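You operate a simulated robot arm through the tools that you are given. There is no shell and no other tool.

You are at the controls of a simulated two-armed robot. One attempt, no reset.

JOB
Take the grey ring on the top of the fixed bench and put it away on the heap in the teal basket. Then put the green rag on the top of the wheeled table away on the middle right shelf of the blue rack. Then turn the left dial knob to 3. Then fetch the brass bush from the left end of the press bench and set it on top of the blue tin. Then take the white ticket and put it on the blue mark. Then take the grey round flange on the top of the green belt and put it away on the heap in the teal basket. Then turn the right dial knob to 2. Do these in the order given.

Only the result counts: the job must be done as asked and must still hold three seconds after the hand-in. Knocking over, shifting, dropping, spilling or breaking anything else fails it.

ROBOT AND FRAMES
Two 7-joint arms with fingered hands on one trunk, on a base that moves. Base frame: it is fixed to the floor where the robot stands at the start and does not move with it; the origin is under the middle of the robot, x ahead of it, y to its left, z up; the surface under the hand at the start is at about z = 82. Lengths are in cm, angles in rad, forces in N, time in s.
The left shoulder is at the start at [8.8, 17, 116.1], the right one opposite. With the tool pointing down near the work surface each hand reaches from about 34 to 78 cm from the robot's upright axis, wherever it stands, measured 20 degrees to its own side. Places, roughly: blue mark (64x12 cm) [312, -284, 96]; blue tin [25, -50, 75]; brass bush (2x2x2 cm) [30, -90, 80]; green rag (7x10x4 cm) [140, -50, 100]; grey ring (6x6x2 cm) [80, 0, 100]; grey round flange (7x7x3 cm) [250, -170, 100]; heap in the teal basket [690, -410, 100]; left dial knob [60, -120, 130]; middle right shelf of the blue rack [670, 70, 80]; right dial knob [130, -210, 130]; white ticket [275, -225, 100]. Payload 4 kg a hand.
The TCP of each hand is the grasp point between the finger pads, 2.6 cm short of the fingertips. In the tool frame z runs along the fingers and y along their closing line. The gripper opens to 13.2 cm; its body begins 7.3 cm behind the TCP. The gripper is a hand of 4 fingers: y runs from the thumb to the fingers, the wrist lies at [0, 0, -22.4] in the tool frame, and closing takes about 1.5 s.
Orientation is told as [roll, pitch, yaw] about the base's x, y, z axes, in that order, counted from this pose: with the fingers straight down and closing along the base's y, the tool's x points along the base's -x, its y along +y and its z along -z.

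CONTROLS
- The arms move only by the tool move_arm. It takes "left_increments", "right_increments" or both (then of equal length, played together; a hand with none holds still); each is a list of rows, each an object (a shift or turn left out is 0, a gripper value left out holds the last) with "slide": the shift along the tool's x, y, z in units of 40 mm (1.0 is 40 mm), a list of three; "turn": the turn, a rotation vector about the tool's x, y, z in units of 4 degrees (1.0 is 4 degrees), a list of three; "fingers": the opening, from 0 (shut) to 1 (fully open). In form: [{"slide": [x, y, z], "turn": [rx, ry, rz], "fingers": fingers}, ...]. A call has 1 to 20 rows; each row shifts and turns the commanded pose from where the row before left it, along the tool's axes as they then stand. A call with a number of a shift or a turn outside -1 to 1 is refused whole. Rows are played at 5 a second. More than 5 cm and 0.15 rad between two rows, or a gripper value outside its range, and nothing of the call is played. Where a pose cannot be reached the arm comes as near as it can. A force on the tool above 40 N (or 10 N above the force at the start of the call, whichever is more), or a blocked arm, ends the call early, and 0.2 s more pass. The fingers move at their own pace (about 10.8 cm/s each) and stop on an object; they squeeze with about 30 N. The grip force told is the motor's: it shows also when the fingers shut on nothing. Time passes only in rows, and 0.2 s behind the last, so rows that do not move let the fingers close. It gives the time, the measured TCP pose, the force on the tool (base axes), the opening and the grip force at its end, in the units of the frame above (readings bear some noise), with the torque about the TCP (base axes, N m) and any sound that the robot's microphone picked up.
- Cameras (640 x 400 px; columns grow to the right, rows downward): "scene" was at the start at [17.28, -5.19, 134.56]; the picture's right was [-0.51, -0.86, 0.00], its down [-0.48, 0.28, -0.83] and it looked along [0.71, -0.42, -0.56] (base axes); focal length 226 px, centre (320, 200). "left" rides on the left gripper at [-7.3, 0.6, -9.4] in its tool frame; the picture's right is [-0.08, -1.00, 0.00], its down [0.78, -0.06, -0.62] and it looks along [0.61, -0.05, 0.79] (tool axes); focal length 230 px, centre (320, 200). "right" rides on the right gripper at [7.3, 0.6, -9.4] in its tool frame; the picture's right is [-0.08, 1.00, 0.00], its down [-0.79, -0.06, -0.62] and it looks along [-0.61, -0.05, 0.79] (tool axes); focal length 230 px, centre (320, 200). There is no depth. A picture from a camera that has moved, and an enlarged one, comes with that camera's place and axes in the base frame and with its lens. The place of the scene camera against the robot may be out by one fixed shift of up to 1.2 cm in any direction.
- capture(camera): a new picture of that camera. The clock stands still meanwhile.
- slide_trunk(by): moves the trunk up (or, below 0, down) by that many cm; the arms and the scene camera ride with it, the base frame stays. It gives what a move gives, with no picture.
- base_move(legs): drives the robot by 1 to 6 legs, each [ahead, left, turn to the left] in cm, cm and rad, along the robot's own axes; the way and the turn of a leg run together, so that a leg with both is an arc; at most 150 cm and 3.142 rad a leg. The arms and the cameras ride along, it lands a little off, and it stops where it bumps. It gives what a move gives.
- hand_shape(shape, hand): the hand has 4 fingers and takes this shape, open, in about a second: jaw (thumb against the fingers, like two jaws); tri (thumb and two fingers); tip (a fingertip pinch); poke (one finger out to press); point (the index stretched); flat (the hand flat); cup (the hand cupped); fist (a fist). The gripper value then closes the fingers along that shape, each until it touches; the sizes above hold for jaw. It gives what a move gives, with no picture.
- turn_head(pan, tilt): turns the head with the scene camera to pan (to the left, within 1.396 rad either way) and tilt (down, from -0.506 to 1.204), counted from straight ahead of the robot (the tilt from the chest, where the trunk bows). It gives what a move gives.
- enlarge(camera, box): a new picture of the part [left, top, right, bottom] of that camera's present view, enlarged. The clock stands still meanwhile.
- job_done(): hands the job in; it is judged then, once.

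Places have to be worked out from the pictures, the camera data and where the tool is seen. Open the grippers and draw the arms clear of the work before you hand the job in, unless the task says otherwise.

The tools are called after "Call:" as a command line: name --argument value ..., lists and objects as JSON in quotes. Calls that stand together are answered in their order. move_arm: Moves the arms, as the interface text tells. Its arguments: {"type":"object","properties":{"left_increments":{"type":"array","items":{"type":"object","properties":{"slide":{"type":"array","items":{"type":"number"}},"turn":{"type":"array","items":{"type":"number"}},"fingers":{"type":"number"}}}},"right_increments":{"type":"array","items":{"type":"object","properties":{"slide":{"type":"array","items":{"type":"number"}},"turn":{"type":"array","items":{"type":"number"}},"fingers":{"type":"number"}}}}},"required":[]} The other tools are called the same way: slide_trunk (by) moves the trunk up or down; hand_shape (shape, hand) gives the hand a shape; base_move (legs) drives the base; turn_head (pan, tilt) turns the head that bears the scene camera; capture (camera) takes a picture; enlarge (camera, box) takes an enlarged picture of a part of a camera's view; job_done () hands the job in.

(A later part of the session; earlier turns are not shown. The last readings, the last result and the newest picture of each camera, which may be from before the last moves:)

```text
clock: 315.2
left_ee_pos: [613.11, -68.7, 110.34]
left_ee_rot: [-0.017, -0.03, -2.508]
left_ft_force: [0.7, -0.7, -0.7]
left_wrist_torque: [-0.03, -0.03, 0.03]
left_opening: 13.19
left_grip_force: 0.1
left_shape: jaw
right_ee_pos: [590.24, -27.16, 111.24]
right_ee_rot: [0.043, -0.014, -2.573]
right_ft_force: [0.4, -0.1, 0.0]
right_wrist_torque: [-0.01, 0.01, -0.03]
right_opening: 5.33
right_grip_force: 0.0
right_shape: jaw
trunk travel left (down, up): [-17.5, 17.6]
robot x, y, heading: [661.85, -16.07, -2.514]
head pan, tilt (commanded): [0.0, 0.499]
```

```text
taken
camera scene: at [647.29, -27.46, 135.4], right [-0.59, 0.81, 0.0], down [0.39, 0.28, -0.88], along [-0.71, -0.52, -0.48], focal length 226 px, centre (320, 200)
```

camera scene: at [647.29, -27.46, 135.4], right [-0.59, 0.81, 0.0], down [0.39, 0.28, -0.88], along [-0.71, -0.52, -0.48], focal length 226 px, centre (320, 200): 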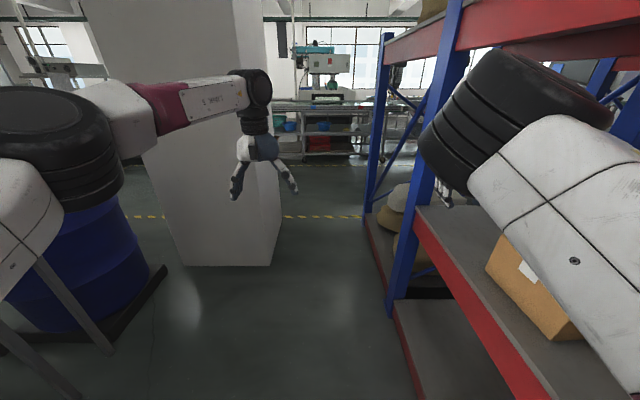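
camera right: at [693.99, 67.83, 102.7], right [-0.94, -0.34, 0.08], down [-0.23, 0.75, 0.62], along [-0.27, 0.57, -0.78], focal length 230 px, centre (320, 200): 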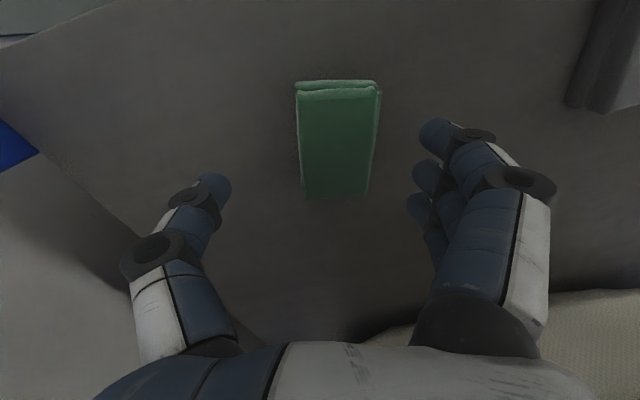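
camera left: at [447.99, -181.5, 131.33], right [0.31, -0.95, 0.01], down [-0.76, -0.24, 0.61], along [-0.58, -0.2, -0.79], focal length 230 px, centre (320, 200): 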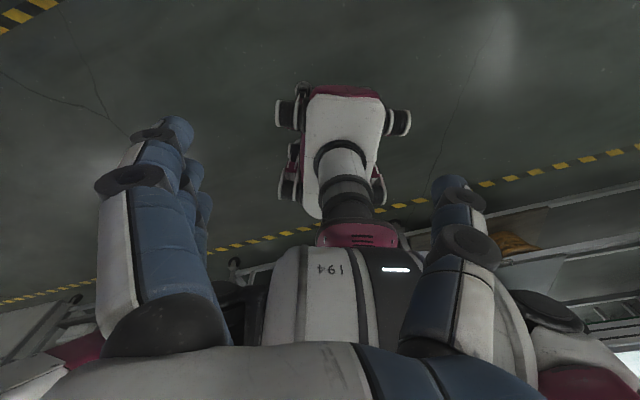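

Aligned at s≈402. The right hand rides 33 cm out, so I nudge it inward a bit for clearance before driving through.

Call:
move_arm --right_increments '[{"slide": [0, 0.4, 0]}, {"slide": [0, 0.4, 0]}, {"slide": [0, 0.4, 0]}, {}]'

Call:
base_move --legs '[[100, 0, 0]]'

Call:
capture --camera "scene"

```text
clock: 316.4
left_ee_pos: [613.14, -68.6, 110.43]
left_ee_rot: [-0.018, -0.032, -2.509]
left_ft_force: [-0.4, 0.5, 0.2]
left_wrist_torque: [0.0, -0.03, -0.01]
left_opening: 13.19
left_grip_force: 0.0
left_shape: jaw
right_ee_pos: [591.24, -28.45, 110.99]
right_ee_rot: [0.075, -0.004, -2.63]
right_ft_force: [-0.7, 0.3, -0.1]
right_wrist_torque: [-0.02, 0.0, 0.03]
right_opening: 5.31
right_grip_force: 0.0
right_shape: jaw
trunk travel left (down, up): [-17.5, 17.6]
robot x, y, heading: [662.05, -15.88, -2.514]
head pan, tilt (commanded): [0.0, 0.499]
stopped in row 4 (right hand): the arm was blocked; the commanded pose is now the measured one
```

```text
clock: 321.6
left_ee_pos: [532.89, -127.37, 110.43]
left_ee_rot: [-0.018, -0.031, -2.506]
left_ft_force: [0.1, 0.5, -0.5]
left_wrist_torque: [0.01, 0.0, 0.01]
left_opening: 13.18
left_grip_force: 0.1
left_shape: jaw
right_ee_pos: [510.89, -87.3, 110.83]
right_ee_rot: [0.073, -0.002, -2.626]
right_ft_force: [0.2, 0.5, 0.7]
right_wrist_torque: [0.0, 0.01, -0.05]
right_opening: 5.34
right_grip_force: 0.1
right_shape: jaw
trunk travel left (down, up): [-17.5, 17.6]
robot x, y, heading: [581.6, -74.69, -2.509]
head pan, tilt (commanded): [0.0, 0.499]
```

```text
taken
camera scene: at [566.86, -86.09, 135.39], right [-0.59, 0.81, 0.0], down [0.39, 0.28, -0.88], along [-0.71, -0.52, -0.48], focal length 226 px, centre (320, 200)
```

scene: 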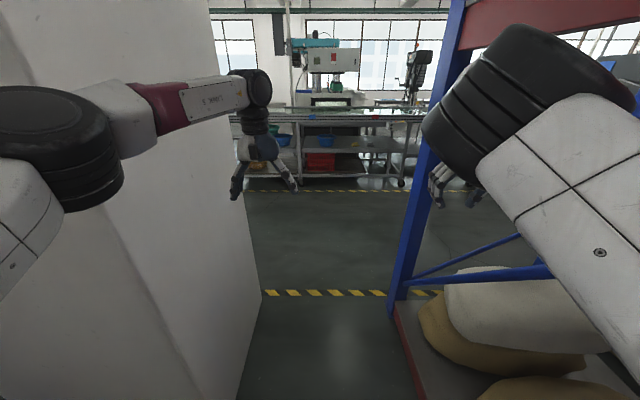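

Centered between pillar and rack leg. I drive straight on through into the lane.

Call:
base_move --legs '[[110, 0, -0.004], [105, 0, 0]]'

Call:
turn_head --pan 0.3 --tilt 0.45

Call:
capture --camera "scene"

Call:
turn_head --pan -0.6 --tilt 0.45

Call:
capture --camera "scene"

```text
clock: 332.2
left_ee_pos: [360.23, -255.21, 110.46]
left_ee_rot: [-0.018, -0.03, -2.503]
left_ft_force: [-0.1, -0.2, 0.5]
left_wrist_torque: [-0.01, 0.02, -0.03]
left_opening: 13.18
left_grip_force: 0.2
left_shape: jaw
right_ee_pos: [338.14, -215.06, 110.87]
right_ee_rot: [0.076, -0.003, -2.627]
right_ft_force: [0.0, 0.2, 0.2]
right_wrist_torque: [0.0, -0.02, 0.02]
right_opening: 5.34
right_grip_force: 0.0
right_shape: jaw
trunk travel left (down, up): [-17.5, 17.6]
robot x, y, heading: [408.7, -202.34, -2.515]
head pan, tilt (commanded): [0.0, 0.499]
```

```text
clock: 333.0
left_ee_pos: [360.32, -255.17, 110.53]
left_ee_rot: [-0.018, -0.031, -2.503]
left_ft_force: [0.1, -0.1, 0.8]
left_wrist_torque: [0.02, 0.02, 0.0]
left_opening: 13.17
left_grip_force: 0.0
left_shape: jaw
right_ee_pos: [338.02, -214.94, 110.88]
right_ee_rot: [0.075, -0.004, -2.626]
right_ft_force: [0.6, -0.1, -0.8]
right_wrist_torque: [0.01, -0.03, 0.03]
right_opening: 5.33
right_grip_force: 0.0
right_shape: jaw
trunk travel left (down, up): [-17.5, 17.6]
robot x, y, heading: [408.97, -202.11, -2.507]
head pan, tilt (commanded): [0.3, 0.45]
```

```text
taken
camera scene: at [395.95, -215.73, 135.84], right [-0.8, 0.6, 0.0], down [0.26, 0.35, -0.9], along [-0.54, -0.72, -0.44], focal length 226 px, centre (320, 200)
```

scene: 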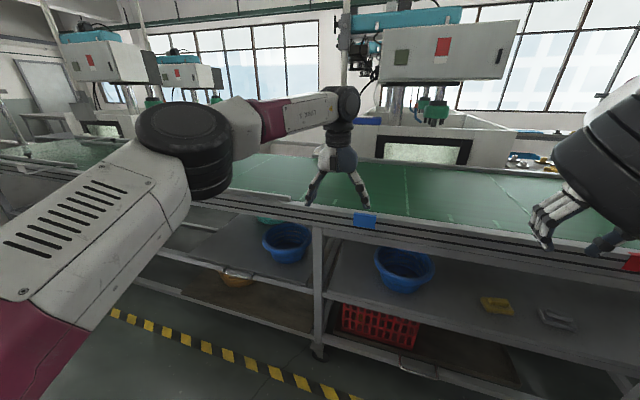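

```text
clock: 334.2
left_ee_pos: [360.26, -255.16, 110.39]
left_ee_rot: [-0.018, -0.032, -2.503]
left_ft_force: [-0.2, 0.2, -0.2]
left_wrist_torque: [0.01, 0.04, 0.0]
left_opening: 13.19
left_grip_force: 0.1
left_shape: jaw
right_ee_pos: [338.06, -214.93, 110.89]
right_ee_rot: [0.076, -0.003, -2.629]
right_ft_force: [0.2, -0.5, -0.4]
right_wrist_torque: [0.0, 0.0, -0.01]
right_opening: 5.33
right_grip_force: 0.2
right_shape: jaw
trunk travel left (down, up): [-17.5, 17.6]
robot x, y, heading: [408.88, -202.34, -2.511]
head pan, tilt (commanded): [-0.6, 0.45]
```

```text
taken
camera scene: at [392.24, -208.66, 135.84], right [-0.03, 1.0, 0.0], down [0.43, 0.01, -0.9], along [-0.9, -0.03, -0.44], focal length 226 px, centre (320, 200)
```

scene: 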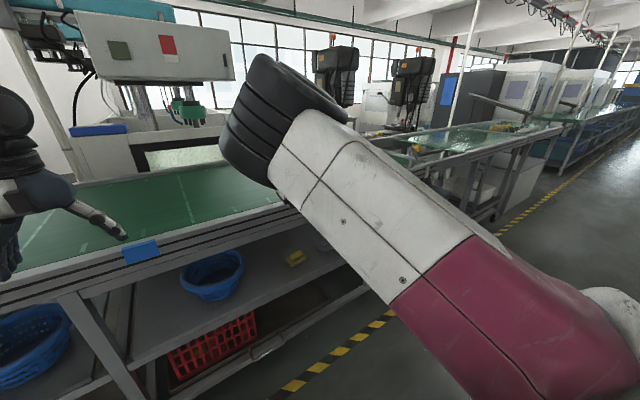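

I'm back in the lane. I retract both arms to their rest poses, then drive back along the lane toward the bench's left end for the left dial.

Call:
move_arm --left_increments '[{"slide": [0.8, -0.1, -0.2]}, {"slide": [0.85, -0.1, -0.3]}, {"slide": [0.85, -0.1, -0.3]}, {"slide": [0.85, -0.1, -0.3]}, {"slide": [0.85, -0.1, -0.3]}, {"slide": [0.85, -0.1, -0.3]}, {"slide": [0.6, 0, -0.3]}, {}, {}, {}]' --right_increments '[{"turn": [0.3, 0, -0.55], "slide": [0.3, 0, 0]}, {"turn": [0.3, 0, -0.55], "slide": [0.5, 0, 0]}, {"turn": [0.3, 0, -0.55], "slide": [0.7, -0.2, -0.2]}, {"turn": [0.2, 0, 0], "slide": [0.8, -0.4, -0.2]}, {"slide": [0.8, -0.4, -0.2]}, {"slide": [0.8, -0.5, -0.3]}, {"slide": [0.8, -0.5, -0.3]}, {"slide": [0.8, -0.5, -0.3]}, {"slide": [0.8, -0.4, -0.3]}, {}]'

Call:
base_move --legs '[[0, 0, -1.57], [150, 0, 0], [150, 0, 0], [90, 0, 0]]'

Call:
turn_head --pan 0.3 --tilt 0.4

Call:
capture --camera "scene"

```text
clock: 336.4
left_ee_pos: [377.14, -239.76, 117.75]
left_ee_rot: [-0.018, -0.03, -2.503]
left_ft_force: [0.6, -0.2, 0.0]
left_wrist_torque: [0.02, 0.01, 0.0]
left_opening: 13.2
left_grip_force: 0.0
left_shape: jaw
right_ee_pos: [351.71, -190.25, 117.17]
right_ee_rot: [0.047, -0.016, -2.537]
right_ft_force: [-0.2, -0.9, 0.7]
right_wrist_torque: [0.03, -0.01, 0.01]
right_opening: 5.33
right_grip_force: 0.0
right_shape: jaw
trunk travel left (down, up): [-17.5, 17.6]
robot x, y, heading: [408.47, -202.28, -2.505]
head pan, tilt (commanded): [-0.6, 0.45]
```

```text
clock: 359.1
left_ee_pos: [139.26, 143.01, 117.83]
left_ee_rot: [-0.015, -0.03, 2.217]
left_ft_force: [0.1, -0.4, 0.0]
left_wrist_torque: [0.0, 0.01, -0.01]
left_opening: 13.2
left_grip_force: 0.1
left_shape: jaw
right_ee_pos: [188.84, 168.83, 117.01]
right_ee_rot: [0.046, -0.005, 2.177]
right_ft_force: [-0.2, -0.5, -0.7]
right_wrist_torque: [0.0, -0.02, -0.02]
right_opening: 5.33
right_grip_force: 0.1
right_shape: jaw
trunk travel left (down, up): [-17.5, 17.6]
robot x, y, heading: [177.48, 111.74, 2.209]
head pan, tilt (commanded): [-0.6, 0.45]
```

```text
clock: 360.3
left_ee_pos: [139.27, 143.05, 117.69]
left_ee_rot: [-0.017, -0.032, 2.217]
left_ft_force: [-0.7, -0.4, -0.2]
left_wrist_torque: [0.01, 0.01, 0.04]
left_opening: 13.18
left_grip_force: 0.0
left_shape: jaw
right_ee_pos: [188.97, 168.85, 116.86]
right_ee_rot: [0.052, -0.01, 2.172]
right_ft_force: [0.1, 0.1, 0.3]
right_wrist_torque: [0.03, 0.0, 0.01]
right_opening: 5.32
right_grip_force: 0.1
right_shape: jaw
trunk travel left (down, up): [-17.5, 17.6]
robot x, y, heading: [177.36, 111.55, 2.213]
head pan, tilt (commanded): [0.3, 0.4]
```

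```text
taken
camera scene: at [164.3, 124.03, 136.31], right [0.59, 0.81, 0.0], down [0.31, -0.23, -0.92], along [-0.74, 0.54, -0.39], focal length 226 px, centre (320, 200)
```

scene: 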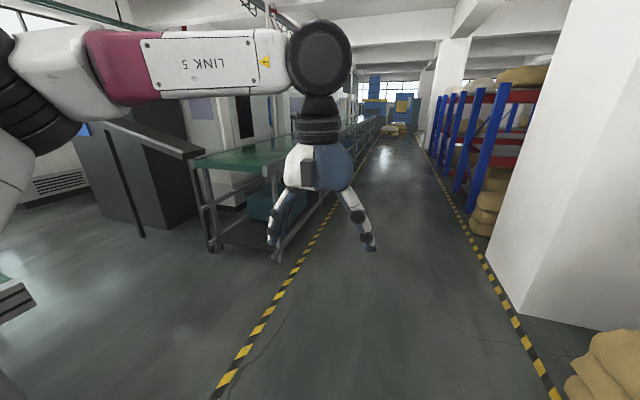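

I continue: on to the bench's left end, turn left and pass between the two benches (s≈-91) back to the start side.

Call:
base_move --legs '[[105, 0, 0], [0, 0, 1.56], [100, 0, 0], [90, 0, 0], [0, 0, 1.2]]'

Call:
turn_head --pan 0.3 --tilt 0.2

Call:
capture --camera "scene"

Call:
turn_head --pan -0.5 --tilt 0.2

Call:
capture --camera "scene"

```text
clock: 381.6
left_ee_pos: [-17.54, 43.06, 117.74]
left_ee_rot: [-0.018, -0.031, -1.327]
left_ft_force: [0.2, -0.2, 0.3]
left_wrist_torque: [0.04, 0.03, 0.04]
left_opening: 13.18
left_grip_force: 0.0
left_shape: jaw
right_ee_pos: [-73.35, 38.77, 116.83]
right_ee_rot: [0.053, -0.007, -1.372]
right_ft_force: [-0.2, 0.4, -0.9]
right_wrist_torque: [0.01, 0.03, 0.0]
right_opening: 5.29
right_grip_force: 0.2
right_shape: jaw
trunk travel left (down, up): [-17.5, 17.6]
robot x, y, heading: [-39.87, 86.65, -1.334]
head pan, tilt (commanded): [0.3, 0.4]
```

```text
clock: 382.3
left_ee_pos: [-17.59, 43.1, 117.75]
left_ee_rot: [-0.017, -0.033, -1.328]
left_ft_force: [0.0, 0.8, 0.8]
left_wrist_torque: [0.01, -0.01, -0.03]
left_opening: 13.19
left_grip_force: 0.1
left_shape: jaw
right_ee_pos: [-73.36, 38.87, 116.78]
right_ee_rot: [0.054, -0.006, -1.372]
right_ft_force: [0.1, 0.5, 0.4]
right_wrist_torque: [0.0, 0.01, 0.02]
right_opening: 5.32
right_grip_force: 0.0
right_shape: jaw
trunk travel left (down, up): [-17.5, 17.6]
robot x, y, heading: [-39.92, 86.49, -1.332]
head pan, tilt (commanded): [0.3, 0.201]
```

```text
taken
camera scene: at [-32.86, 68.84, 138.16], right [-0.86, -0.51, 0.0], down [-0.1, 0.17, -0.98], along [0.5, -0.84, -0.2], focal length 226 px, centre (320, 200)
```

scene: 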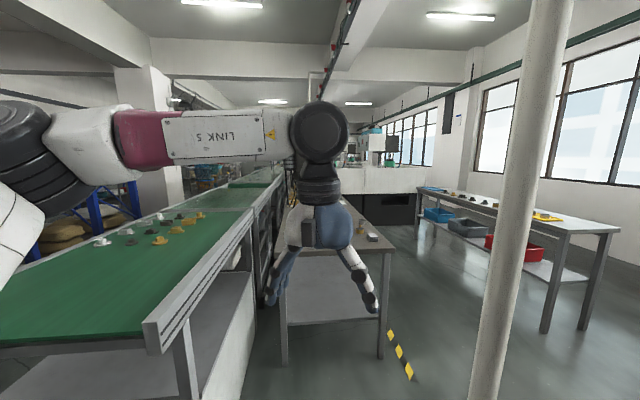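

```text
clock: 383.5
left_ee_pos: [-17.5, 43.1, 117.72]
left_ee_rot: [-0.015, -0.032, -1.326]
left_ft_force: [-1.3, 0.3, 0.0]
left_wrist_torque: [0.0, -0.02, 0.0]
left_opening: 13.19
left_grip_force: 0.1
left_shape: jaw
right_ee_pos: [-73.52, 38.88, 116.85]
right_ee_rot: [0.053, -0.006, -1.371]
right_ft_force: [1.1, 0.3, 0.3]
right_wrist_torque: [0.02, 0.01, -0.01]
right_opening: 5.34
right_grip_force: 0.0
right_shape: jaw
trunk travel left (down, up): [-17.5, 17.6]
robot x, y, heading: [-40.07, 86.94, -1.333]
head pan, tilt (commanded): [-0.499, 0.201]
```

```text
taken
camera scene: at [-40.03, 67.85, 138.16], right [-0.97, 0.26, 0.0], down [0.05, 0.19, -0.98], along [-0.25, -0.95, -0.2], focal length 226 px, centre (320, 200)
```

scene: 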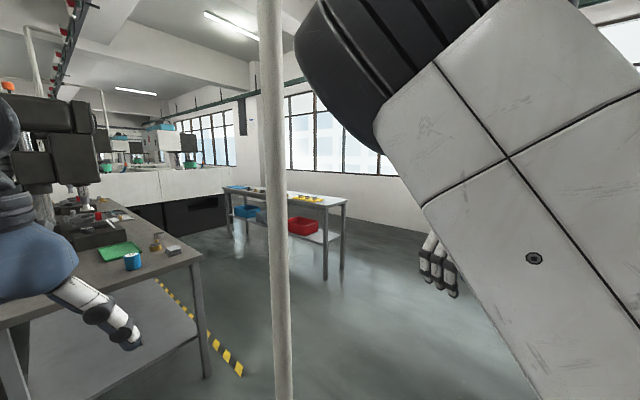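

A pole stands near (-44,13), so I must not swing the right arm into it. I turn left in place to point the arms at the bench, slide past the pole the same way I came, and then turn toward the press bench from near the start position.

Call:
base_move --legs '[[0, 0, 1.83], [0.4, -30.6, 0], [-2, -38, 0]]'

Call:
turn_head --pan -1.2 --tilt 0.3

Call:
capture --camera "scene"

```text
clock: 394.7
left_ee_pos: [28.23, 60.06, 117.75]
left_ee_rot: [-0.017, -0.031, 0.524]
left_ft_force: [0.0, 0.2, -0.4]
left_wrist_torque: [-0.01, -0.01, 0.01]
left_opening: 13.21
left_grip_force: 0.0
left_shape: jaw
right_ee_pos: [47.84, 7.53, 116.72]
right_ee_rot: [0.055, -0.007, 0.48]
right_ft_force: [-0.8, 0.1, 0.7]
right_wrist_torque: [-0.01, 0.01, -0.02]
right_opening: 5.33
right_grip_force: 0.1
right_shape: jaw
trunk travel left (down, up): [-17.5, 17.6]
robot x, y, heading: [-7.69, 26.39, 0.516]
head pan, tilt (commanded): [-0.499, 0.201]
```

```text
clock: 395.8
left_ee_pos: [28.16, 60.04, 117.79]
left_ee_rot: [-0.016, -0.033, 0.524]
left_ft_force: [-0.1, -0.8, 1.1]
left_wrist_torque: [-0.03, 0.0, 0.0]
left_opening: 13.19
left_grip_force: 0.0
left_shape: jaw
right_ee_pos: [47.87, 7.63, 116.84]
right_ee_rot: [0.055, -0.008, 0.481]
right_ft_force: [0.0, 0.3, 0.0]
right_wrist_torque: [0.01, -0.03, -0.03]
right_opening: 5.32
right_grip_force: 0.0
right_shape: jaw
trunk travel left (down, up): [-17.5, 17.6]
robot x, y, heading: [-7.09, 26.51, 0.525]
head pan, tilt (commanded): [-1.201, 0.3]
```

```text
taken
camera scene: at [8.22, 24.4, 137.24], right [-0.63, -0.78, 0.0], down [-0.23, 0.19, -0.96], along [0.74, -0.6, -0.3], focal length 226 px, centre (320, 200)
```

scene: 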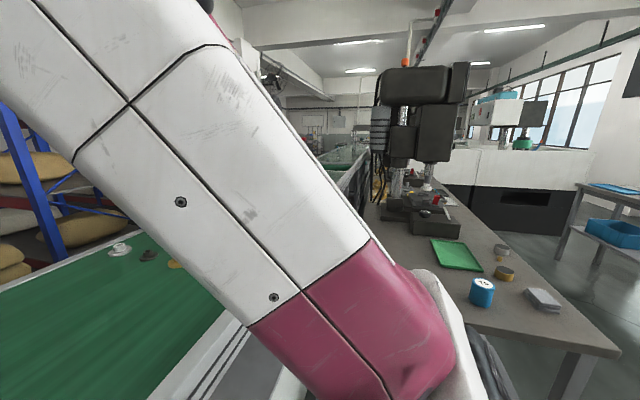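

The press bench is in view: black press, green tray, blue tin, brass parts. I zoom in on the press head to find the left dial knob.

Call:
enlarge --camera "scene" --box '[350, 50, 510, 150]'

Call:
enlarge --camera "scene" --box '[400, 170, 600, 320]'

```text
4.00 times, centred on (430, 100) of scene
camera zoom: at [8.22, 24.4, 137.24], right [-0.63, -0.78, 0.0], down [-0.23, 0.19, -0.96], along [0.74, -0.6, -0.3], focal length 903 px, centre (-120, 600)
```

zoom: 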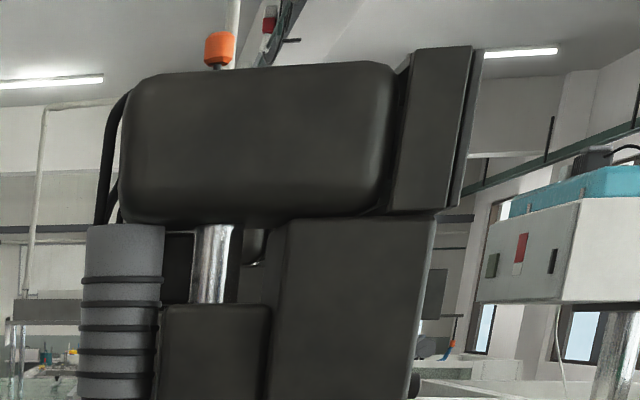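

```text
2.67 times, centred on (500, 245) of scene
camera zoom: at [8.22, 24.4, 137.24], right [-0.63, -0.78, 0.0], down [-0.23, 0.19, -0.96], along [0.74, -0.6, -0.3], focal length 602 px, centre (-160, 80)
```

zoom: 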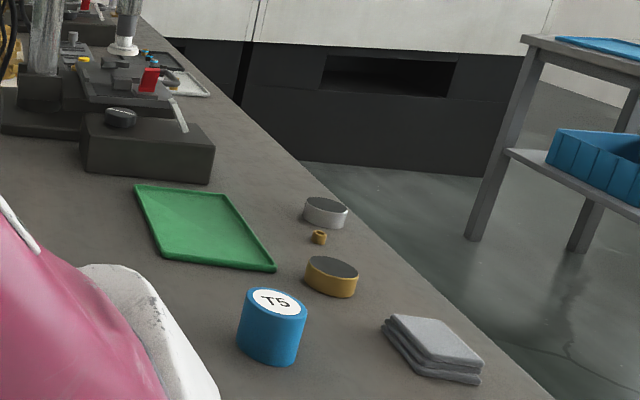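

The bench top works out at z≈82, tin top centre at (23.3,-55.2,90), the bush near (25.6,-90,83); the press's control panel faces the window side. I move to near the bench's left end, turn to face along it, and will then slide right to the front aisle.

Call:
base_move --legs '[[3, -29, 0], [0, 0, -1.46]]'

Call:
turn_head --pan -0.5 --tilt 0.35

Call:
capture --camera "scene"

Call:
turn_head --pan -1.35 --tilt 0.35

Call:
capture --camera "scene"

```text
clock: 402.5
left_ee_pos: [47.19, -29.27, 117.75]
left_ee_rot: [-0.017, -0.031, -0.932]
left_ft_force: [0.4, 0.3, 0.7]
left_wrist_torque: [0.01, -0.04, -0.02]
left_opening: 13.18
left_grip_force: 0.1
left_shape: jaw
right_ee_pos: [-2.84, -54.58, 116.93]
right_ee_rot: [0.053, -0.006, -0.979]
right_ft_force: [0.5, -0.1, 0.5]
right_wrist_torque: [-0.01, -0.01, 0.0]
right_opening: 5.32
right_grip_force: 0.0
right_shape: jaw
trunk travel left (down, up): [-17.5, 17.6]
robot x, y, heading: [9.84, 2.56, -0.945]
head pan, tilt (commanded): [-1.201, 0.3]
```

```text
clock: 403.5
left_ee_pos: [47.21, -29.19, 117.77]
left_ee_rot: [-0.017, -0.032, -0.936]
left_ft_force: [-1.0, 0.0, 0.8]
left_wrist_torque: [-0.02, 0.01, -0.03]
left_opening: 13.21
left_grip_force: 0.1
left_shape: jaw
right_ee_pos: [-2.85, -54.42, 116.82]
right_ee_rot: [0.054, -0.008, -0.979]
right_ft_force: [0.5, 0.0, -0.1]
right_wrist_torque: [-0.02, 0.0, -0.03]
right_opening: 5.32
right_grip_force: 0.1
right_shape: jaw
trunk travel left (down, up): [-17.5, 17.6]
robot x, y, heading: [9.56, 2.47, -0.941]
head pan, tilt (commanded): [-0.499, 0.351]
```

```text
taken
camera scene: at [16.61, -15.03, 136.76], right [-0.99, -0.13, 0.0], down [-0.04, 0.34, -0.94], along [0.12, -0.93, -0.34], focal length 226 px, centre (320, 200)
```

scene: 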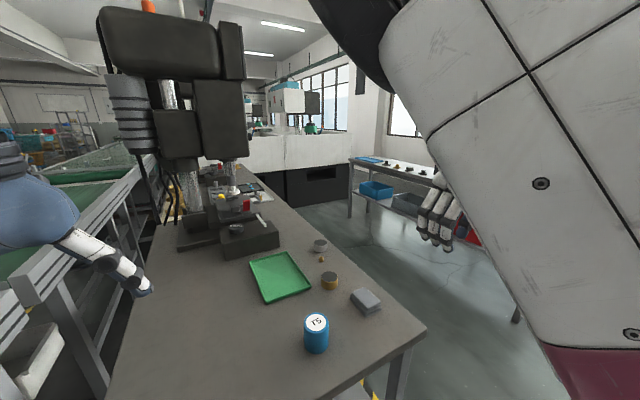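

```text
clock: 404.7
left_ee_pos: [47.11, -29.2, 117.8]
left_ee_rot: [-0.016, -0.031, -0.935]
left_ft_force: [0.3, -0.3, 0.7]
left_wrist_torque: [0.0, -0.02, -0.01]
left_opening: 13.2
left_grip_force: 0.0
left_shape: jaw
right_ee_pos: [-2.8, -54.4, 116.79]
right_ee_rot: [0.055, -0.007, -0.982]
right_ft_force: [-1.3, 0.8, 0.6]
right_wrist_torque: [0.02, -0.01, 0.0]
right_opening: 5.32
right_grip_force: 0.0
right_shape: jaw
trunk travel left (down, up): [-17.5, 17.6]
robot x, y, heading: [9.7, 2.23, -0.943]
head pan, tilt (commanded): [-1.349, 0.351]
```

```text
taken
camera scene: at [9.27, -12.81, 136.76], right [-0.75, 0.66, 0.0], down [0.23, 0.26, -0.94], along [-0.62, -0.71, -0.34], focal length 226 px, centre (320, 200)
```

scene: 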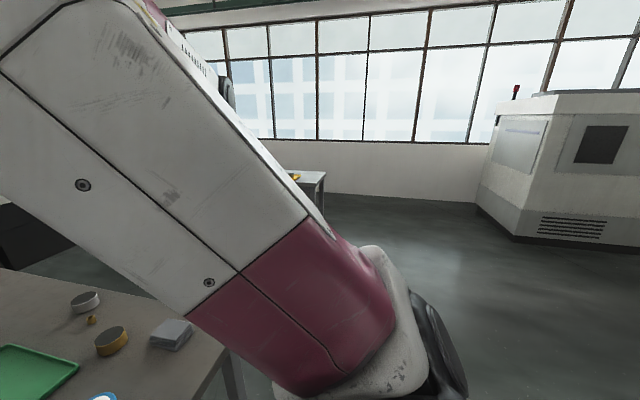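

The front aisle is about 134 cm wide (bench front n≈-43.5, bin table n≈-178). To keep clear of the pole I go back the known way round it, then enter the aisle from its open end.

Call:
base_move --legs '[[0, 0, 1.46], [-3, 29, 0], [2, 38, 0], [-0.4, 30, 0]]'

Call:
base_move --legs '[[-112, -14, 0], [0, 0, -1.46]]'

Call:
turn_head --pan 0.2 --tilt 0.3

Call:
capture --camera "scene"

```text
clock: 417.8
left_ee_pos: [-5.19, 120.01, 117.65]
left_ee_rot: [-0.017, -0.033, 0.528]
left_ft_force: [-0.1, -0.4, -1.1]
left_wrist_torque: [-0.02, -0.03, -0.04]
left_opening: 13.2
left_grip_force: 0.0
left_shape: jaw
right_ee_pos: [14.67, 67.6, 116.99]
right_ee_rot: [0.053, -0.008, 0.483]
right_ft_force: [-0.4, 0.1, -0.3]
right_wrist_torque: [0.02, -0.04, -0.01]
right_opening: 5.33
right_grip_force: 0.1
right_shape: jaw
trunk travel left (down, up): [-17.5, 17.6]
robot x, y, heading: [-40.53, 86.34, 0.524]
head pan, tilt (commanded): [-1.349, 0.351]
```

```text
clock: 427.2
left_ee_pos: [-93.39, -13.82, 117.7]
left_ee_rot: [-0.017, -0.031, -0.941]
left_ft_force: [-0.2, -0.3, -0.6]
left_wrist_torque: [0.01, 0.01, 0.01]
left_opening: 13.2
left_grip_force: 0.0
left_shape: jaw
right_ee_pos: [-143.76, -38.84, 116.83]
right_ee_rot: [0.053, -0.007, -0.987]
right_ft_force: [0.4, 0.4, 0.3]
right_wrist_torque: [0.0, 0.0, -0.01]
right_opening: 5.3
right_grip_force: 0.0
right_shape: jaw
trunk travel left (down, up): [-17.5, 17.6]
robot x, y, heading: [-130.46, 18.09, -0.944]
head pan, tilt (commanded): [-1.349, 0.351]
```

```text
clock: 428.8
left_ee_pos: [-93.56, -13.77, 117.76]
left_ee_rot: [-0.017, -0.033, -0.942]
left_ft_force: [-0.3, -0.1, -0.4]
left_wrist_torque: [-0.02, 0.02, 0.01]
left_opening: 13.2
left_grip_force: 0.0
left_shape: jaw
right_ee_pos: [-143.7, -38.81, 116.82]
right_ee_rot: [0.056, -0.007, -0.986]
right_ft_force: [0.6, 0.1, -0.1]
right_wrist_torque: [-0.02, 0.03, -0.01]
right_opening: 5.33
right_grip_force: 0.0
right_shape: jaw
trunk travel left (down, up): [-17.5, 17.6]
robot x, y, heading: [-130.92, 18.26, -0.947]
head pan, tilt (commanded): [0.201, 0.3]
```

```text
taken
camera scene: at [-118.26, 3.41, 137.23], right [-0.68, -0.73, 0.0], down [-0.22, 0.2, -0.96], along [0.7, -0.65, -0.3], focal length 226 px, centre (320, 200)
```

scene: 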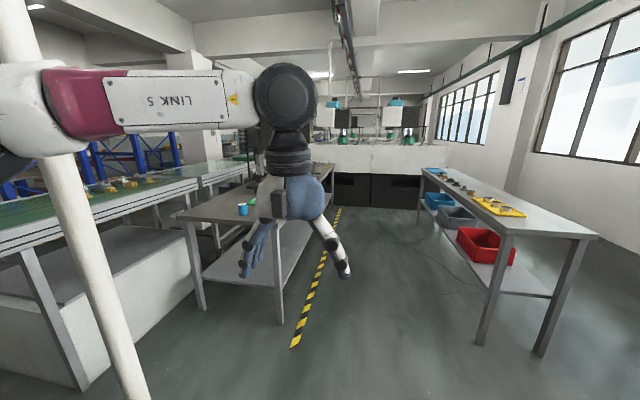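

The aisle is clear. I drive ahead along it to s≈115 and turn left to face the press and its panel.

Call:
base_move --legs '[[140, 0, 0], [66, 0, 0], [0, 0, 1.4]]'

Call:
turn_head --pan 0.0 --tilt 0.2

Call:
capture --camera "scene"

Call:
turn_head --pan -0.6 --tilt 0.2

Call:
capture --camera "scene"

```text
clock: 442.5
left_ee_pos: [26.46, -119.93, 117.84]
left_ee_rot: [-0.017, -0.03, 0.438]
left_ft_force: [0.7, -0.5, -0.2]
left_wrist_torque: [0.0, 0.03, -0.01]
left_opening: 13.16
left_grip_force: 0.1
left_shape: jaw
right_ee_pos: [41.42, -174.11, 116.81]
right_ee_rot: [0.054, -0.006, 0.393]
right_ft_force: [-0.3, -0.4, -0.8]
right_wrist_torque: [0.02, 0.0, 0.01]
right_opening: 5.32
right_grip_force: 0.1
right_shape: jaw
trunk travel left (down, up): [-17.5, 17.6]
robot x, y, heading: [-12.05, -150.46, 0.43]
head pan, tilt (commanded): [0.201, 0.3]
```

```text
clock: 443.2
left_ee_pos: [26.5, -119.99, 117.85]
left_ee_rot: [-0.018, -0.031, 0.439]
left_ft_force: [-0.5, 0.5, 0.1]
left_wrist_torque: [0.02, 0.01, -0.01]
left_opening: 13.18
left_grip_force: 0.1
left_shape: jaw
right_ee_pos: [41.33, -174.15, 116.71]
right_ee_rot: [0.055, -0.007, 0.391]
right_ft_force: [0.1, 0.5, 0.6]
right_wrist_torque: [0.0, 0.0, -0.04]
right_opening: 5.33
right_grip_force: 0.0
right_shape: jaw
trunk travel left (down, up): [-17.5, 17.6]
robot x, y, heading: [-11.92, -150.76, 0.428]
head pan, tilt (commanded): [0.0, 0.201]
```

```text
taken
camera scene: at [5.29, -143.43, 138.16], right [0.42, -0.91, 0.0], down [-0.18, -0.08, -0.98], along [0.89, 0.41, -0.2], focal length 226 px, centre (320, 200)
```

scene: 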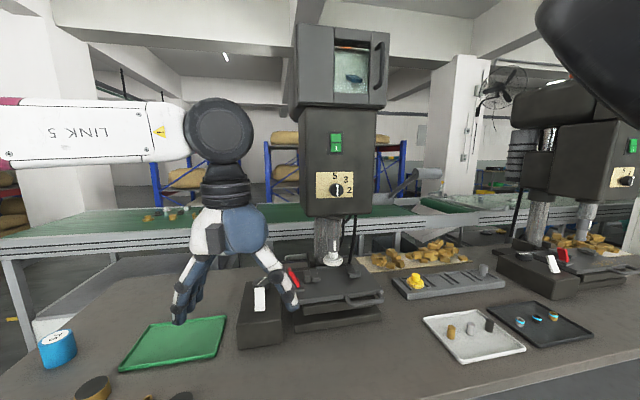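

```text
clock: 444.2
left_ee_pos: [26.43, -119.95, 117.75]
left_ee_rot: [-0.017, -0.032, 0.439]
left_ft_force: [0.6, 0.3, -0.5]
left_wrist_torque: [0.03, 0.01, -0.04]
left_opening: 13.18
left_grip_force: 0.0
left_shape: jaw
right_ee_pos: [41.4, -174.02, 116.87]
right_ee_rot: [0.056, -0.008, 0.395]
right_ft_force: [0.0, -0.4, 0.3]
right_wrist_torque: [0.0, -0.04, -0.03]
right_opening: 5.33
right_grip_force: 0.0
right_shape: jaw
trunk travel left (down, up): [-17.5, 17.6]
robot x, y, heading: [-12.01, -150.68, 0.432]
head pan, tilt (commanded): [-0.6, 0.201]
```

```text
taken
camera scene: at [6.01, -148.89, 138.16], right [-0.17, -0.99, 0.0], down [-0.2, 0.03, -0.98], along [0.97, -0.16, -0.2], focal length 226 px, centre (320, 200)
```

scene: 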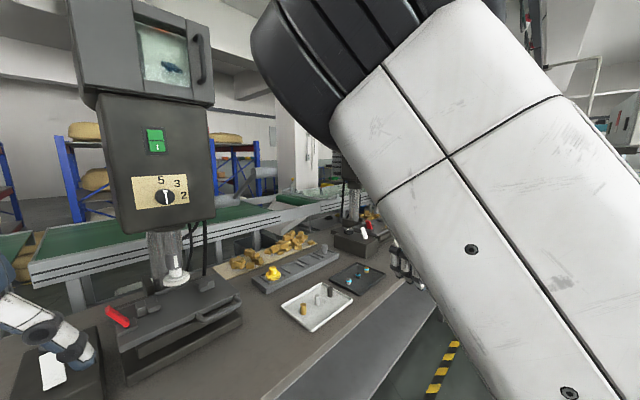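

The left press's dial is clearly visible, with a scale showing 5, 3, 2. I zoom in to read it.

Call:
turn_head --pan 0.0 --tilt 0.15

Call:
enlarge --camera "scene" --box '[295, 140, 385, 200]'

Call:
enlarge --camera "scene" --box '[260, 60, 420, 280]'

```text
clock: 445.2
left_ee_pos: [26.53, -119.95, 117.72]
left_ee_rot: [-0.017, -0.032, 0.438]
left_ft_force: [0.5, -0.4, -0.8]
left_wrist_torque: [-0.02, -0.02, 0.0]
left_opening: 13.19
left_grip_force: 0.0
left_shape: jaw
right_ee_pos: [41.41, -174.08, 116.81]
right_ee_rot: [0.057, -0.007, 0.392]
right_ft_force: [-0.2, 0.2, 0.7]
right_wrist_torque: [-0.04, 0.0, -0.02]
right_opening: 5.32
right_grip_force: 0.0
right_shape: jaw
trunk travel left (down, up): [-17.5, 17.6]
robot x, y, heading: [-11.86, -150.34, 0.429]
head pan, tilt (commanded): [0.0, 0.15]
```

```text
6.67 times, centred on (340, 170) of scene
camera zoom: at [5.25, -143.46, 138.63], right [0.42, -0.91, 0.0], down [-0.14, -0.06, -0.99], along [0.9, 0.41, -0.15], focal length 1505 px, centre (187, 400)
```

zoom: 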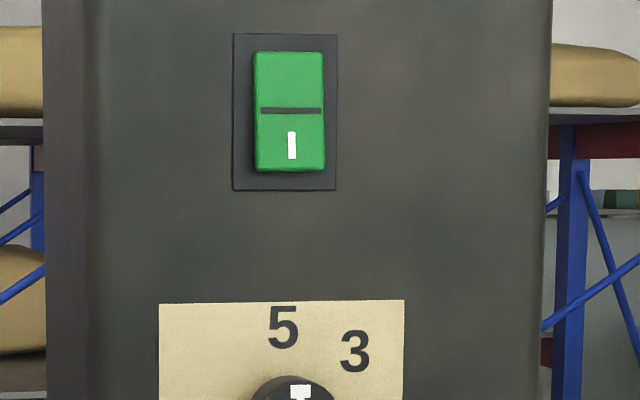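

```text
1.82 times, centred on (340, 170) of scene
camera zoom: at [5.25, -143.46, 138.63], right [0.42, -0.91, 0.0], down [-0.14, -0.06, -0.99], along [0.9, 0.41, -0.15], focal length 410 px, centre (284, 254)
```

zoom: 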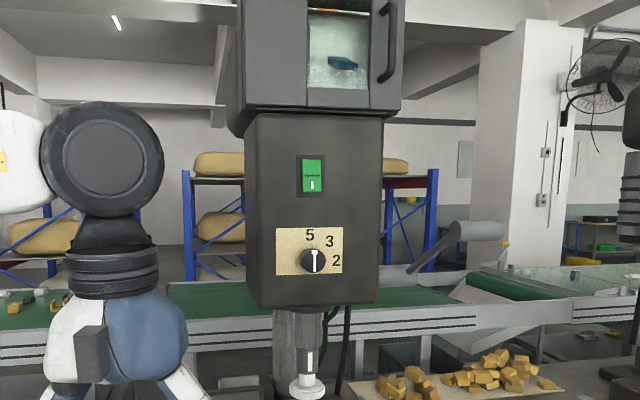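

Call:
enlarge --camera "scene" --box '[305, 180, 365, 220]'

```text
10.00 times, centred on (335, 200) of scene
camera zoom: at [5.25, -143.46, 138.63], right [0.42, -0.91, 0.0], down [-0.14, -0.06, -0.99], along [0.9, 0.41, -0.15], focal length 2257 px, centre (170, 200)
```

zoom: 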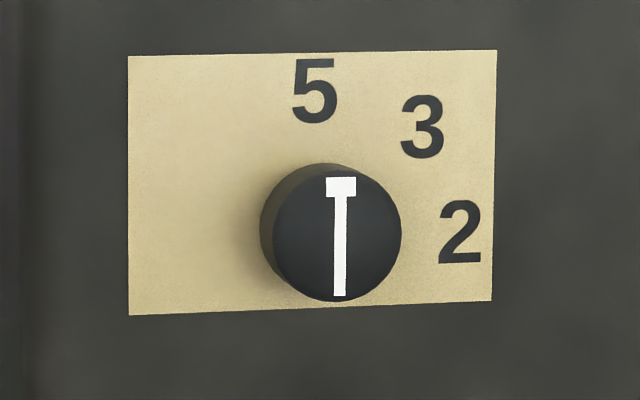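

The pointer stands at 5 (top); 3 is 45° clockwise, 2 at 90°. The knob triangulates to about (64,-122,128). I back up a bit and square to the panel, so the left hand can be turned to point horizontally at it.

Call:
base_move --legs '[[0, 0, 0.198], [-14, -35, 0]]'

Call:
hand_shape --shape "tri" --hand "left"

Call:
capture --camera "left"

Call:
capture --camera "scene"

```text
clock: 449.6
left_ee_pos: [29.13, -149.58, 117.81]
left_ee_rot: [-0.018, -0.031, 0.638]
left_ft_force: [-1.1, -0.8, 0.1]
left_wrist_torque: [0.02, -0.01, 0.01]
left_opening: 13.18
left_grip_force: 0.0
left_shape: jaw
right_ee_pos: [54.41, -199.52, 116.76]
right_ee_rot: [0.057, -0.006, 0.591]
right_ft_force: [-0.1, -0.4, 0.3]
right_wrist_torque: [-0.01, -0.01, 0.0]
right_opening: 5.31
right_grip_force: 0.0
right_shape: jaw
trunk travel left (down, up): [-17.5, 17.6]
robot x, y, heading: [-2.82, -187.36, 0.631]
head pan, tilt (commanded): [0.0, 0.15]
```

```text
clock: 450.5
left_ee_pos: [29.15, -149.4, 117.77]
left_ee_rot: [-0.017, -0.031, 0.637]
left_ft_force: [-0.2, 0.1, 0.0]
left_wrist_torque: [0.0, 0.07, 0.02]
left_opening: 13.18
left_grip_force: 0.1
left_shape: tri
right_ee_pos: [54.37, -199.58, 116.76]
right_ee_rot: [0.056, -0.007, 0.59]
right_ft_force: [-0.5, 0.2, 0.3]
right_wrist_torque: [-0.02, 0.02, 0.0]
right_opening: 5.31
right_grip_force: 0.0
right_shape: jaw
trunk travel left (down, up): [-17.5, 17.6]
robot x, y, heading: [-2.64, -186.97, 0.629]
head pan, tilt (commanded): [0.0, 0.15]
```

```text
taken
camera left: at [34.17, -144.78, 127.31], right [0.65, -0.76, 0.02], down [-0.62, -0.52, 0.59], along [-0.44, -0.4, -0.81], focal length 230 px, centre (320, 200)
```

left: 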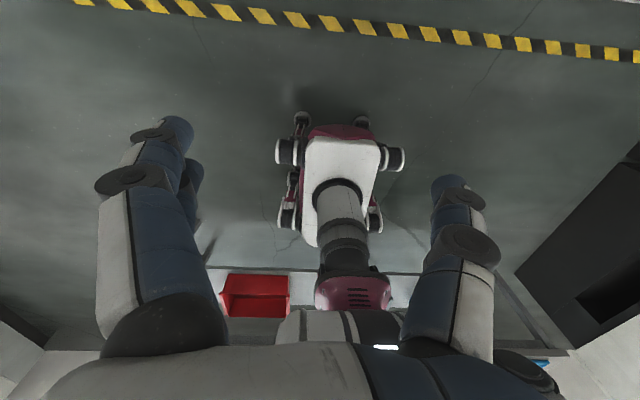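

```text
taken
camera scene: at [12.77, -176.68, 138.63], right [0.59, -0.81, 0.0], down [-0.12, -0.09, -0.99], along [0.8, 0.58, -0.15], focal length 226 px, centre (320, 200)
```

scene: 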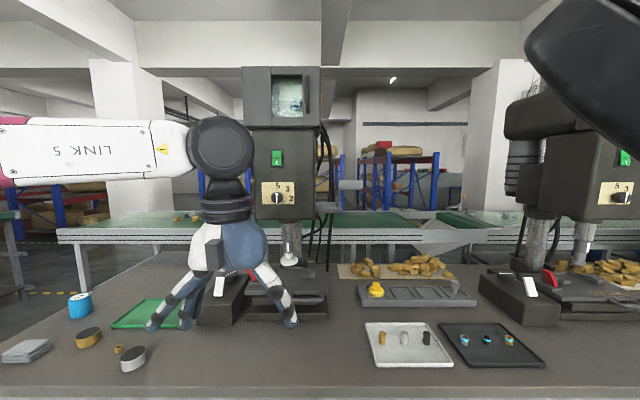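

The knob face now triangulates to (64.9,-121.4,128.0). I raise the left hand to z≈128 and start pitching it forward toward horizontal, checking halfway.

Call:
move_arm --left_increments '[{"slide": [-0.5, 0, -0.8]}, {"slide": [-0.5, 0, -0.8]}, {"slide": [-0.5, 0, -0.9]}, {"turn": [0, -1, 0]}, {"turn": [0, -1, 0]}, {"turn": [0, -1, 0]}, {"turn": [0, -1, 0]}, {"turn": [0, -1, 0]}, {"turn": [0, -1, 0]}, {"turn": [0, -1, 0]}, {"turn": [0, -1, 0]}, {"turn": [0, -1, 0]}, {"turn": [0, -1, 0]}, {"turn": [0, -1, 0]}, {}]'

Call:
capture --camera "scene"

```text
clock: 453.7
left_ee_pos: [33.58, -145.98, 127.84]
left_ee_rot: [-0.026, -0.801, 0.655]
left_ft_force: [0.0, 0.6, 0.1]
left_wrist_torque: [0.0, 0.02, 0.01]
left_opening: 13.18
left_grip_force: 0.0
left_shape: tri
right_ee_pos: [54.42, -199.48, 116.79]
right_ee_rot: [0.057, -0.006, 0.591]
right_ft_force: [-0.4, 0.1, 0.5]
right_wrist_torque: [-0.01, -0.02, -0.03]
right_opening: 5.33
right_grip_force: 0.0
right_shape: jaw
trunk travel left (down, up): [-17.5, 17.6]
robot x, y, heading: [-2.75, -186.76, 0.634]
head pan, tilt (commanded): [0.0, 0.15]
```

```text
taken
camera scene: at [12.78, -176.67, 138.63], right [0.59, -0.81, 0.0], down [-0.12, -0.09, -0.99], along [0.8, 0.58, -0.15], focal length 226 px, centre (320, 200)
```

scene: 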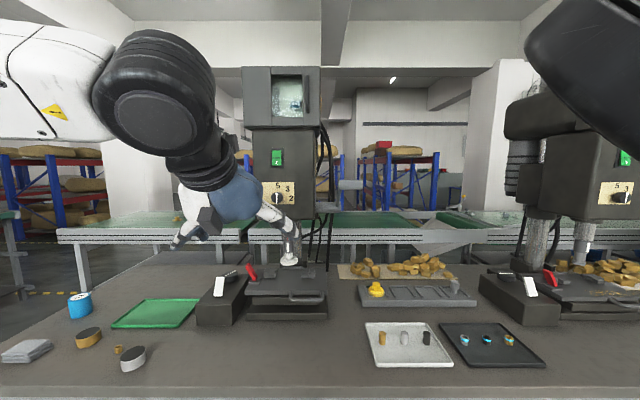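

The pitch works well (46° so far). I continue to horizontal while moving the hand forward a bit.

Call:
move_arm --left_increments '[{"turn": [0, -1, 0], "slide": [-0.25, 0, 0.25]}, {"turn": [0, -1, 0], "slide": [-0.22, 0, 0.28]}, {"turn": [0, -1, 0], "slide": [-0.2, 0, 0.3]}, {"turn": [0, -1, 0], "slide": [-0.17, 0, 0.3]}, {"turn": [0, -1, 0], "slide": [-0.14, 0, 0.32]}, {"turn": [0, -1, 0], "slide": [-0.12, 0, 0.33]}, {"turn": [0, -1, 0], "slide": [-0.1, 0, 0.34]}, {"turn": [0, -1, 0], "slide": [-0.08, 0, 0.35]}, {"turn": [0, -1, 0], "slide": [-0.05, 0, 0.35]}, {"turn": [0, -1, 0], "slide": [-0.02, 0, 0.35]}, {"turn": [0, -1, 0], "slide": [0, 0, 0.35]}, {}]'

Call:
capture --camera "left"

Call:
capture --camera "scene"

```text
clock: 456.3
left_ee_pos: [46.08, -136.78, 127.06]
left_ee_rot: [-1.449, -1.555, 2.088]
left_ft_force: [0.0, -1.0, 0.3]
left_wrist_torque: [-0.01, 0.01, 0.01]
left_opening: 13.2
left_grip_force: 0.0
left_shape: tri
right_ee_pos: [54.31, -199.6, 116.86]
right_ee_rot: [0.057, -0.01, 0.591]
right_ft_force: [-0.2, 0.7, 0.6]
right_wrist_torque: [0.02, 0.02, -0.03]
right_opening: 5.33
right_grip_force: 0.1
right_shape: jaw
trunk travel left (down, up): [-17.5, 17.6]
robot x, y, heading: [-2.43, -186.66, 0.63]
head pan, tilt (commanded): [0.0, 0.15]
```

```text
taken
camera left: at [37.99, -141.83, 134.44], right [0.59, -0.8, 0.1], down [-0.45, -0.43, -0.78], along [0.67, 0.42, -0.62], focal length 230 px, centre (320, 200)
```

left: 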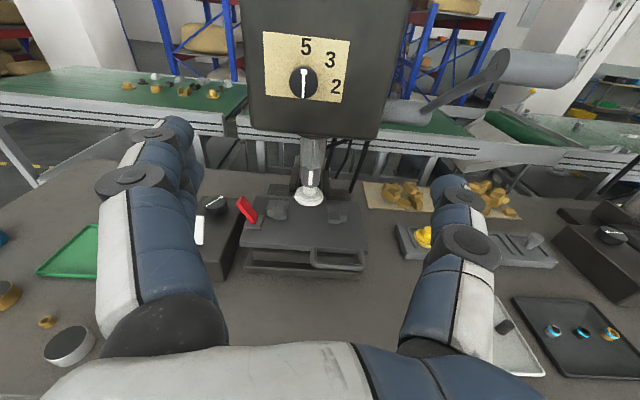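

```text
taken
camera scene: at [12.73, -176.7, 138.65], right [0.59, -0.81, 0.0], down [-0.12, -0.09, -0.99], along [0.8, 0.58, -0.15], focal length 226 px, centre (320, 200)
```

scene: 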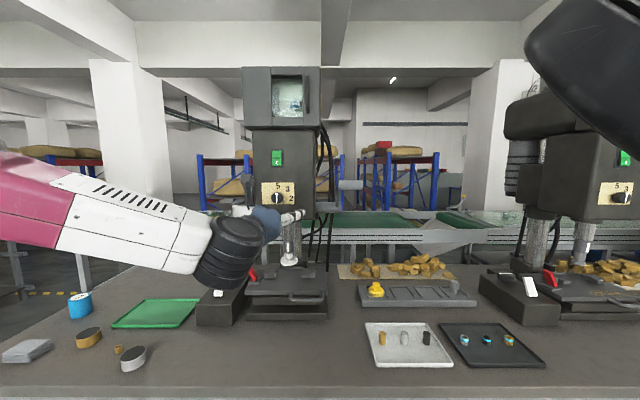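

The left hand is horizontal and its camera sees the knob head-on: it lies about 2.4 cm left and 0.8 cm above the tool axis, ~24 cm ahead. I bring the base 14 cm forward and 2.2 cm left, then re-measure.

Call:
base_move --legs '[[14, 2.2, 0]]'

Call:
capture --camera "left"

Call:
enlarge --camera "left" --box '[240, 0, 400, 120]'

```text
clock: 457.6
left_ee_pos: [56.1, -126.84, 127.06]
left_ee_rot: [-1.341, -1.55, 1.976]
left_ft_force: [0.2, 1.1, 0.4]
left_wrist_torque: [0.02, -0.02, -0.01]
left_opening: 13.2
left_grip_force: 0.1
left_shape: tri
right_ee_pos: [64.25, -189.59, 116.71]
right_ee_rot: [0.056, -0.007, 0.59]
right_ft_force: [0.3, -0.4, -0.2]
right_wrist_torque: [-0.06, 0.01, 0.0]
right_opening: 5.31
right_grip_force: 0.0
right_shape: jaw
trunk travel left (down, up): [-17.5, 17.6]
robot x, y, heading: [7.64, -177.46, 0.629]
head pan, tilt (commanded): [0.0, 0.15]
```

```text
taken
camera left: at [48.03, -131.86, 134.38], right [0.59, -0.8, 0.1], down [-0.45, -0.43, -0.78], along [0.67, 0.42, -0.62], focal length 230 px, centre (320, 200)
```

left: 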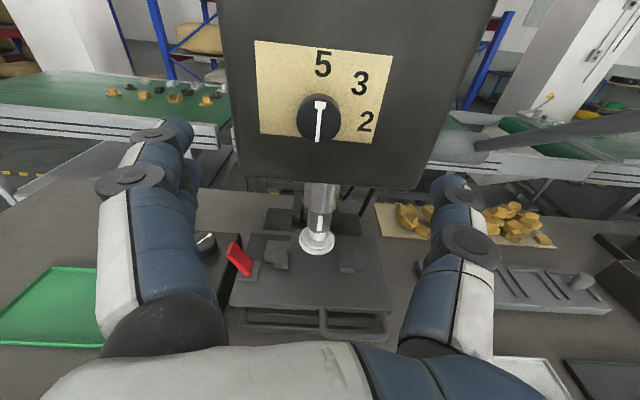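

```text
3.33 times, centred on (320, 60) of left
camera zoom: at [48.03, -131.86, 134.38], right [0.59, -0.8, 0.1], down [-0.45, -0.43, -0.78], along [0.67, 0.42, -0.62], focal length 767 px, centre (320, 667)
```

zoom: 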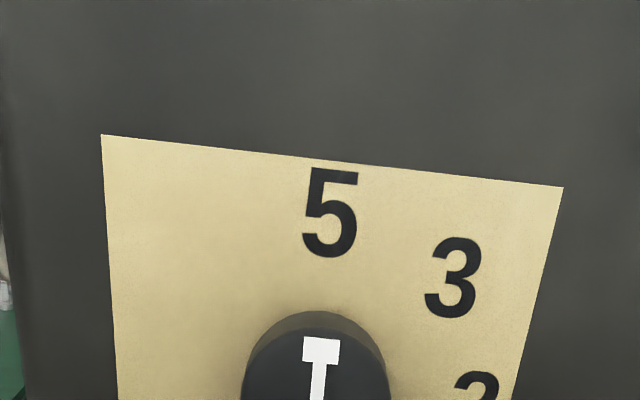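

The knob is now centred sideways, about 1 cm above the axis and ~9–10 cm ahead. I raise 1 cm, narrow the fingers somewhat, move 5 cm forward and re-check.

Call:
move_arm --left_increments '[{"slide": [-0.25, 0, 0], "fingers": 0.6}, {"slide": [0, 0, 0.4]}, {"slide": [0, 0, 0.4]}, {"slide": [0, 0, 0.4]}, {}]'

Call:
capture --camera "left"

Call:
enlarge --camera "scene" --box '[220, 140, 340, 240]'

```text
clock: 458.8
left_ee_pos: [59.81, -123.96, 128.01]
left_ee_rot: [-1.386, -1.552, 2.022]
left_ft_force: [0.5, -0.4, 0.0]
left_wrist_torque: [0.0, -0.01, 0.01]
left_opening: 7.95
left_grip_force: 0.0
left_shape: tri
right_ee_pos: [64.32, -189.65, 116.8]
right_ee_rot: [0.056, -0.009, 0.59]
right_ft_force: [-1.0, -1.1, -0.1]
right_wrist_torque: [-0.04, 0.0, 0.0]
right_opening: 5.32
right_grip_force: 0.1
right_shape: jaw
trunk travel left (down, up): [-17.5, 17.6]
robot x, y, heading: [7.84, -177.07, 0.628]
head pan, tilt (commanded): [0.0, 0.15]
```

```text
taken
camera left: at [51.82, -129.12, 135.44], right [0.59, -0.8, 0.1], down [-0.45, -0.43, -0.78], along [0.67, 0.42, -0.62], focal length 230 px, centre (320, 200)
```

left: 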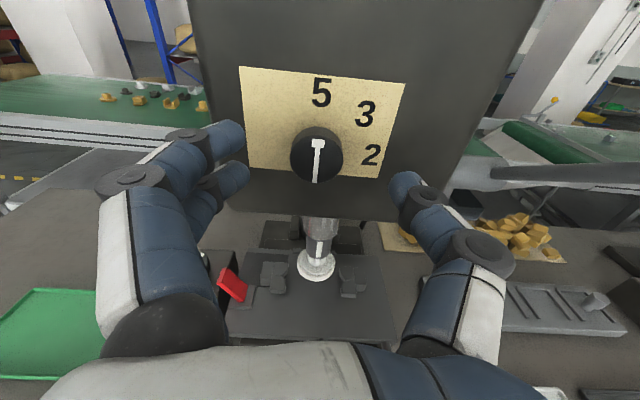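

```text
4.00 times, centred on (280, 190) of scene
camera zoom: at [22.66, -166.78, 138.64], right [0.59, -0.81, 0.0], down [-0.12, -0.09, -0.99], along [0.8, 0.58, -0.15], focal length 903 px, centre (480, 240)
```

zoom: 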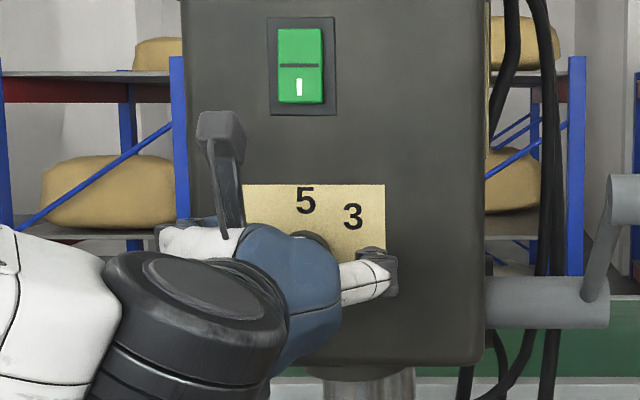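

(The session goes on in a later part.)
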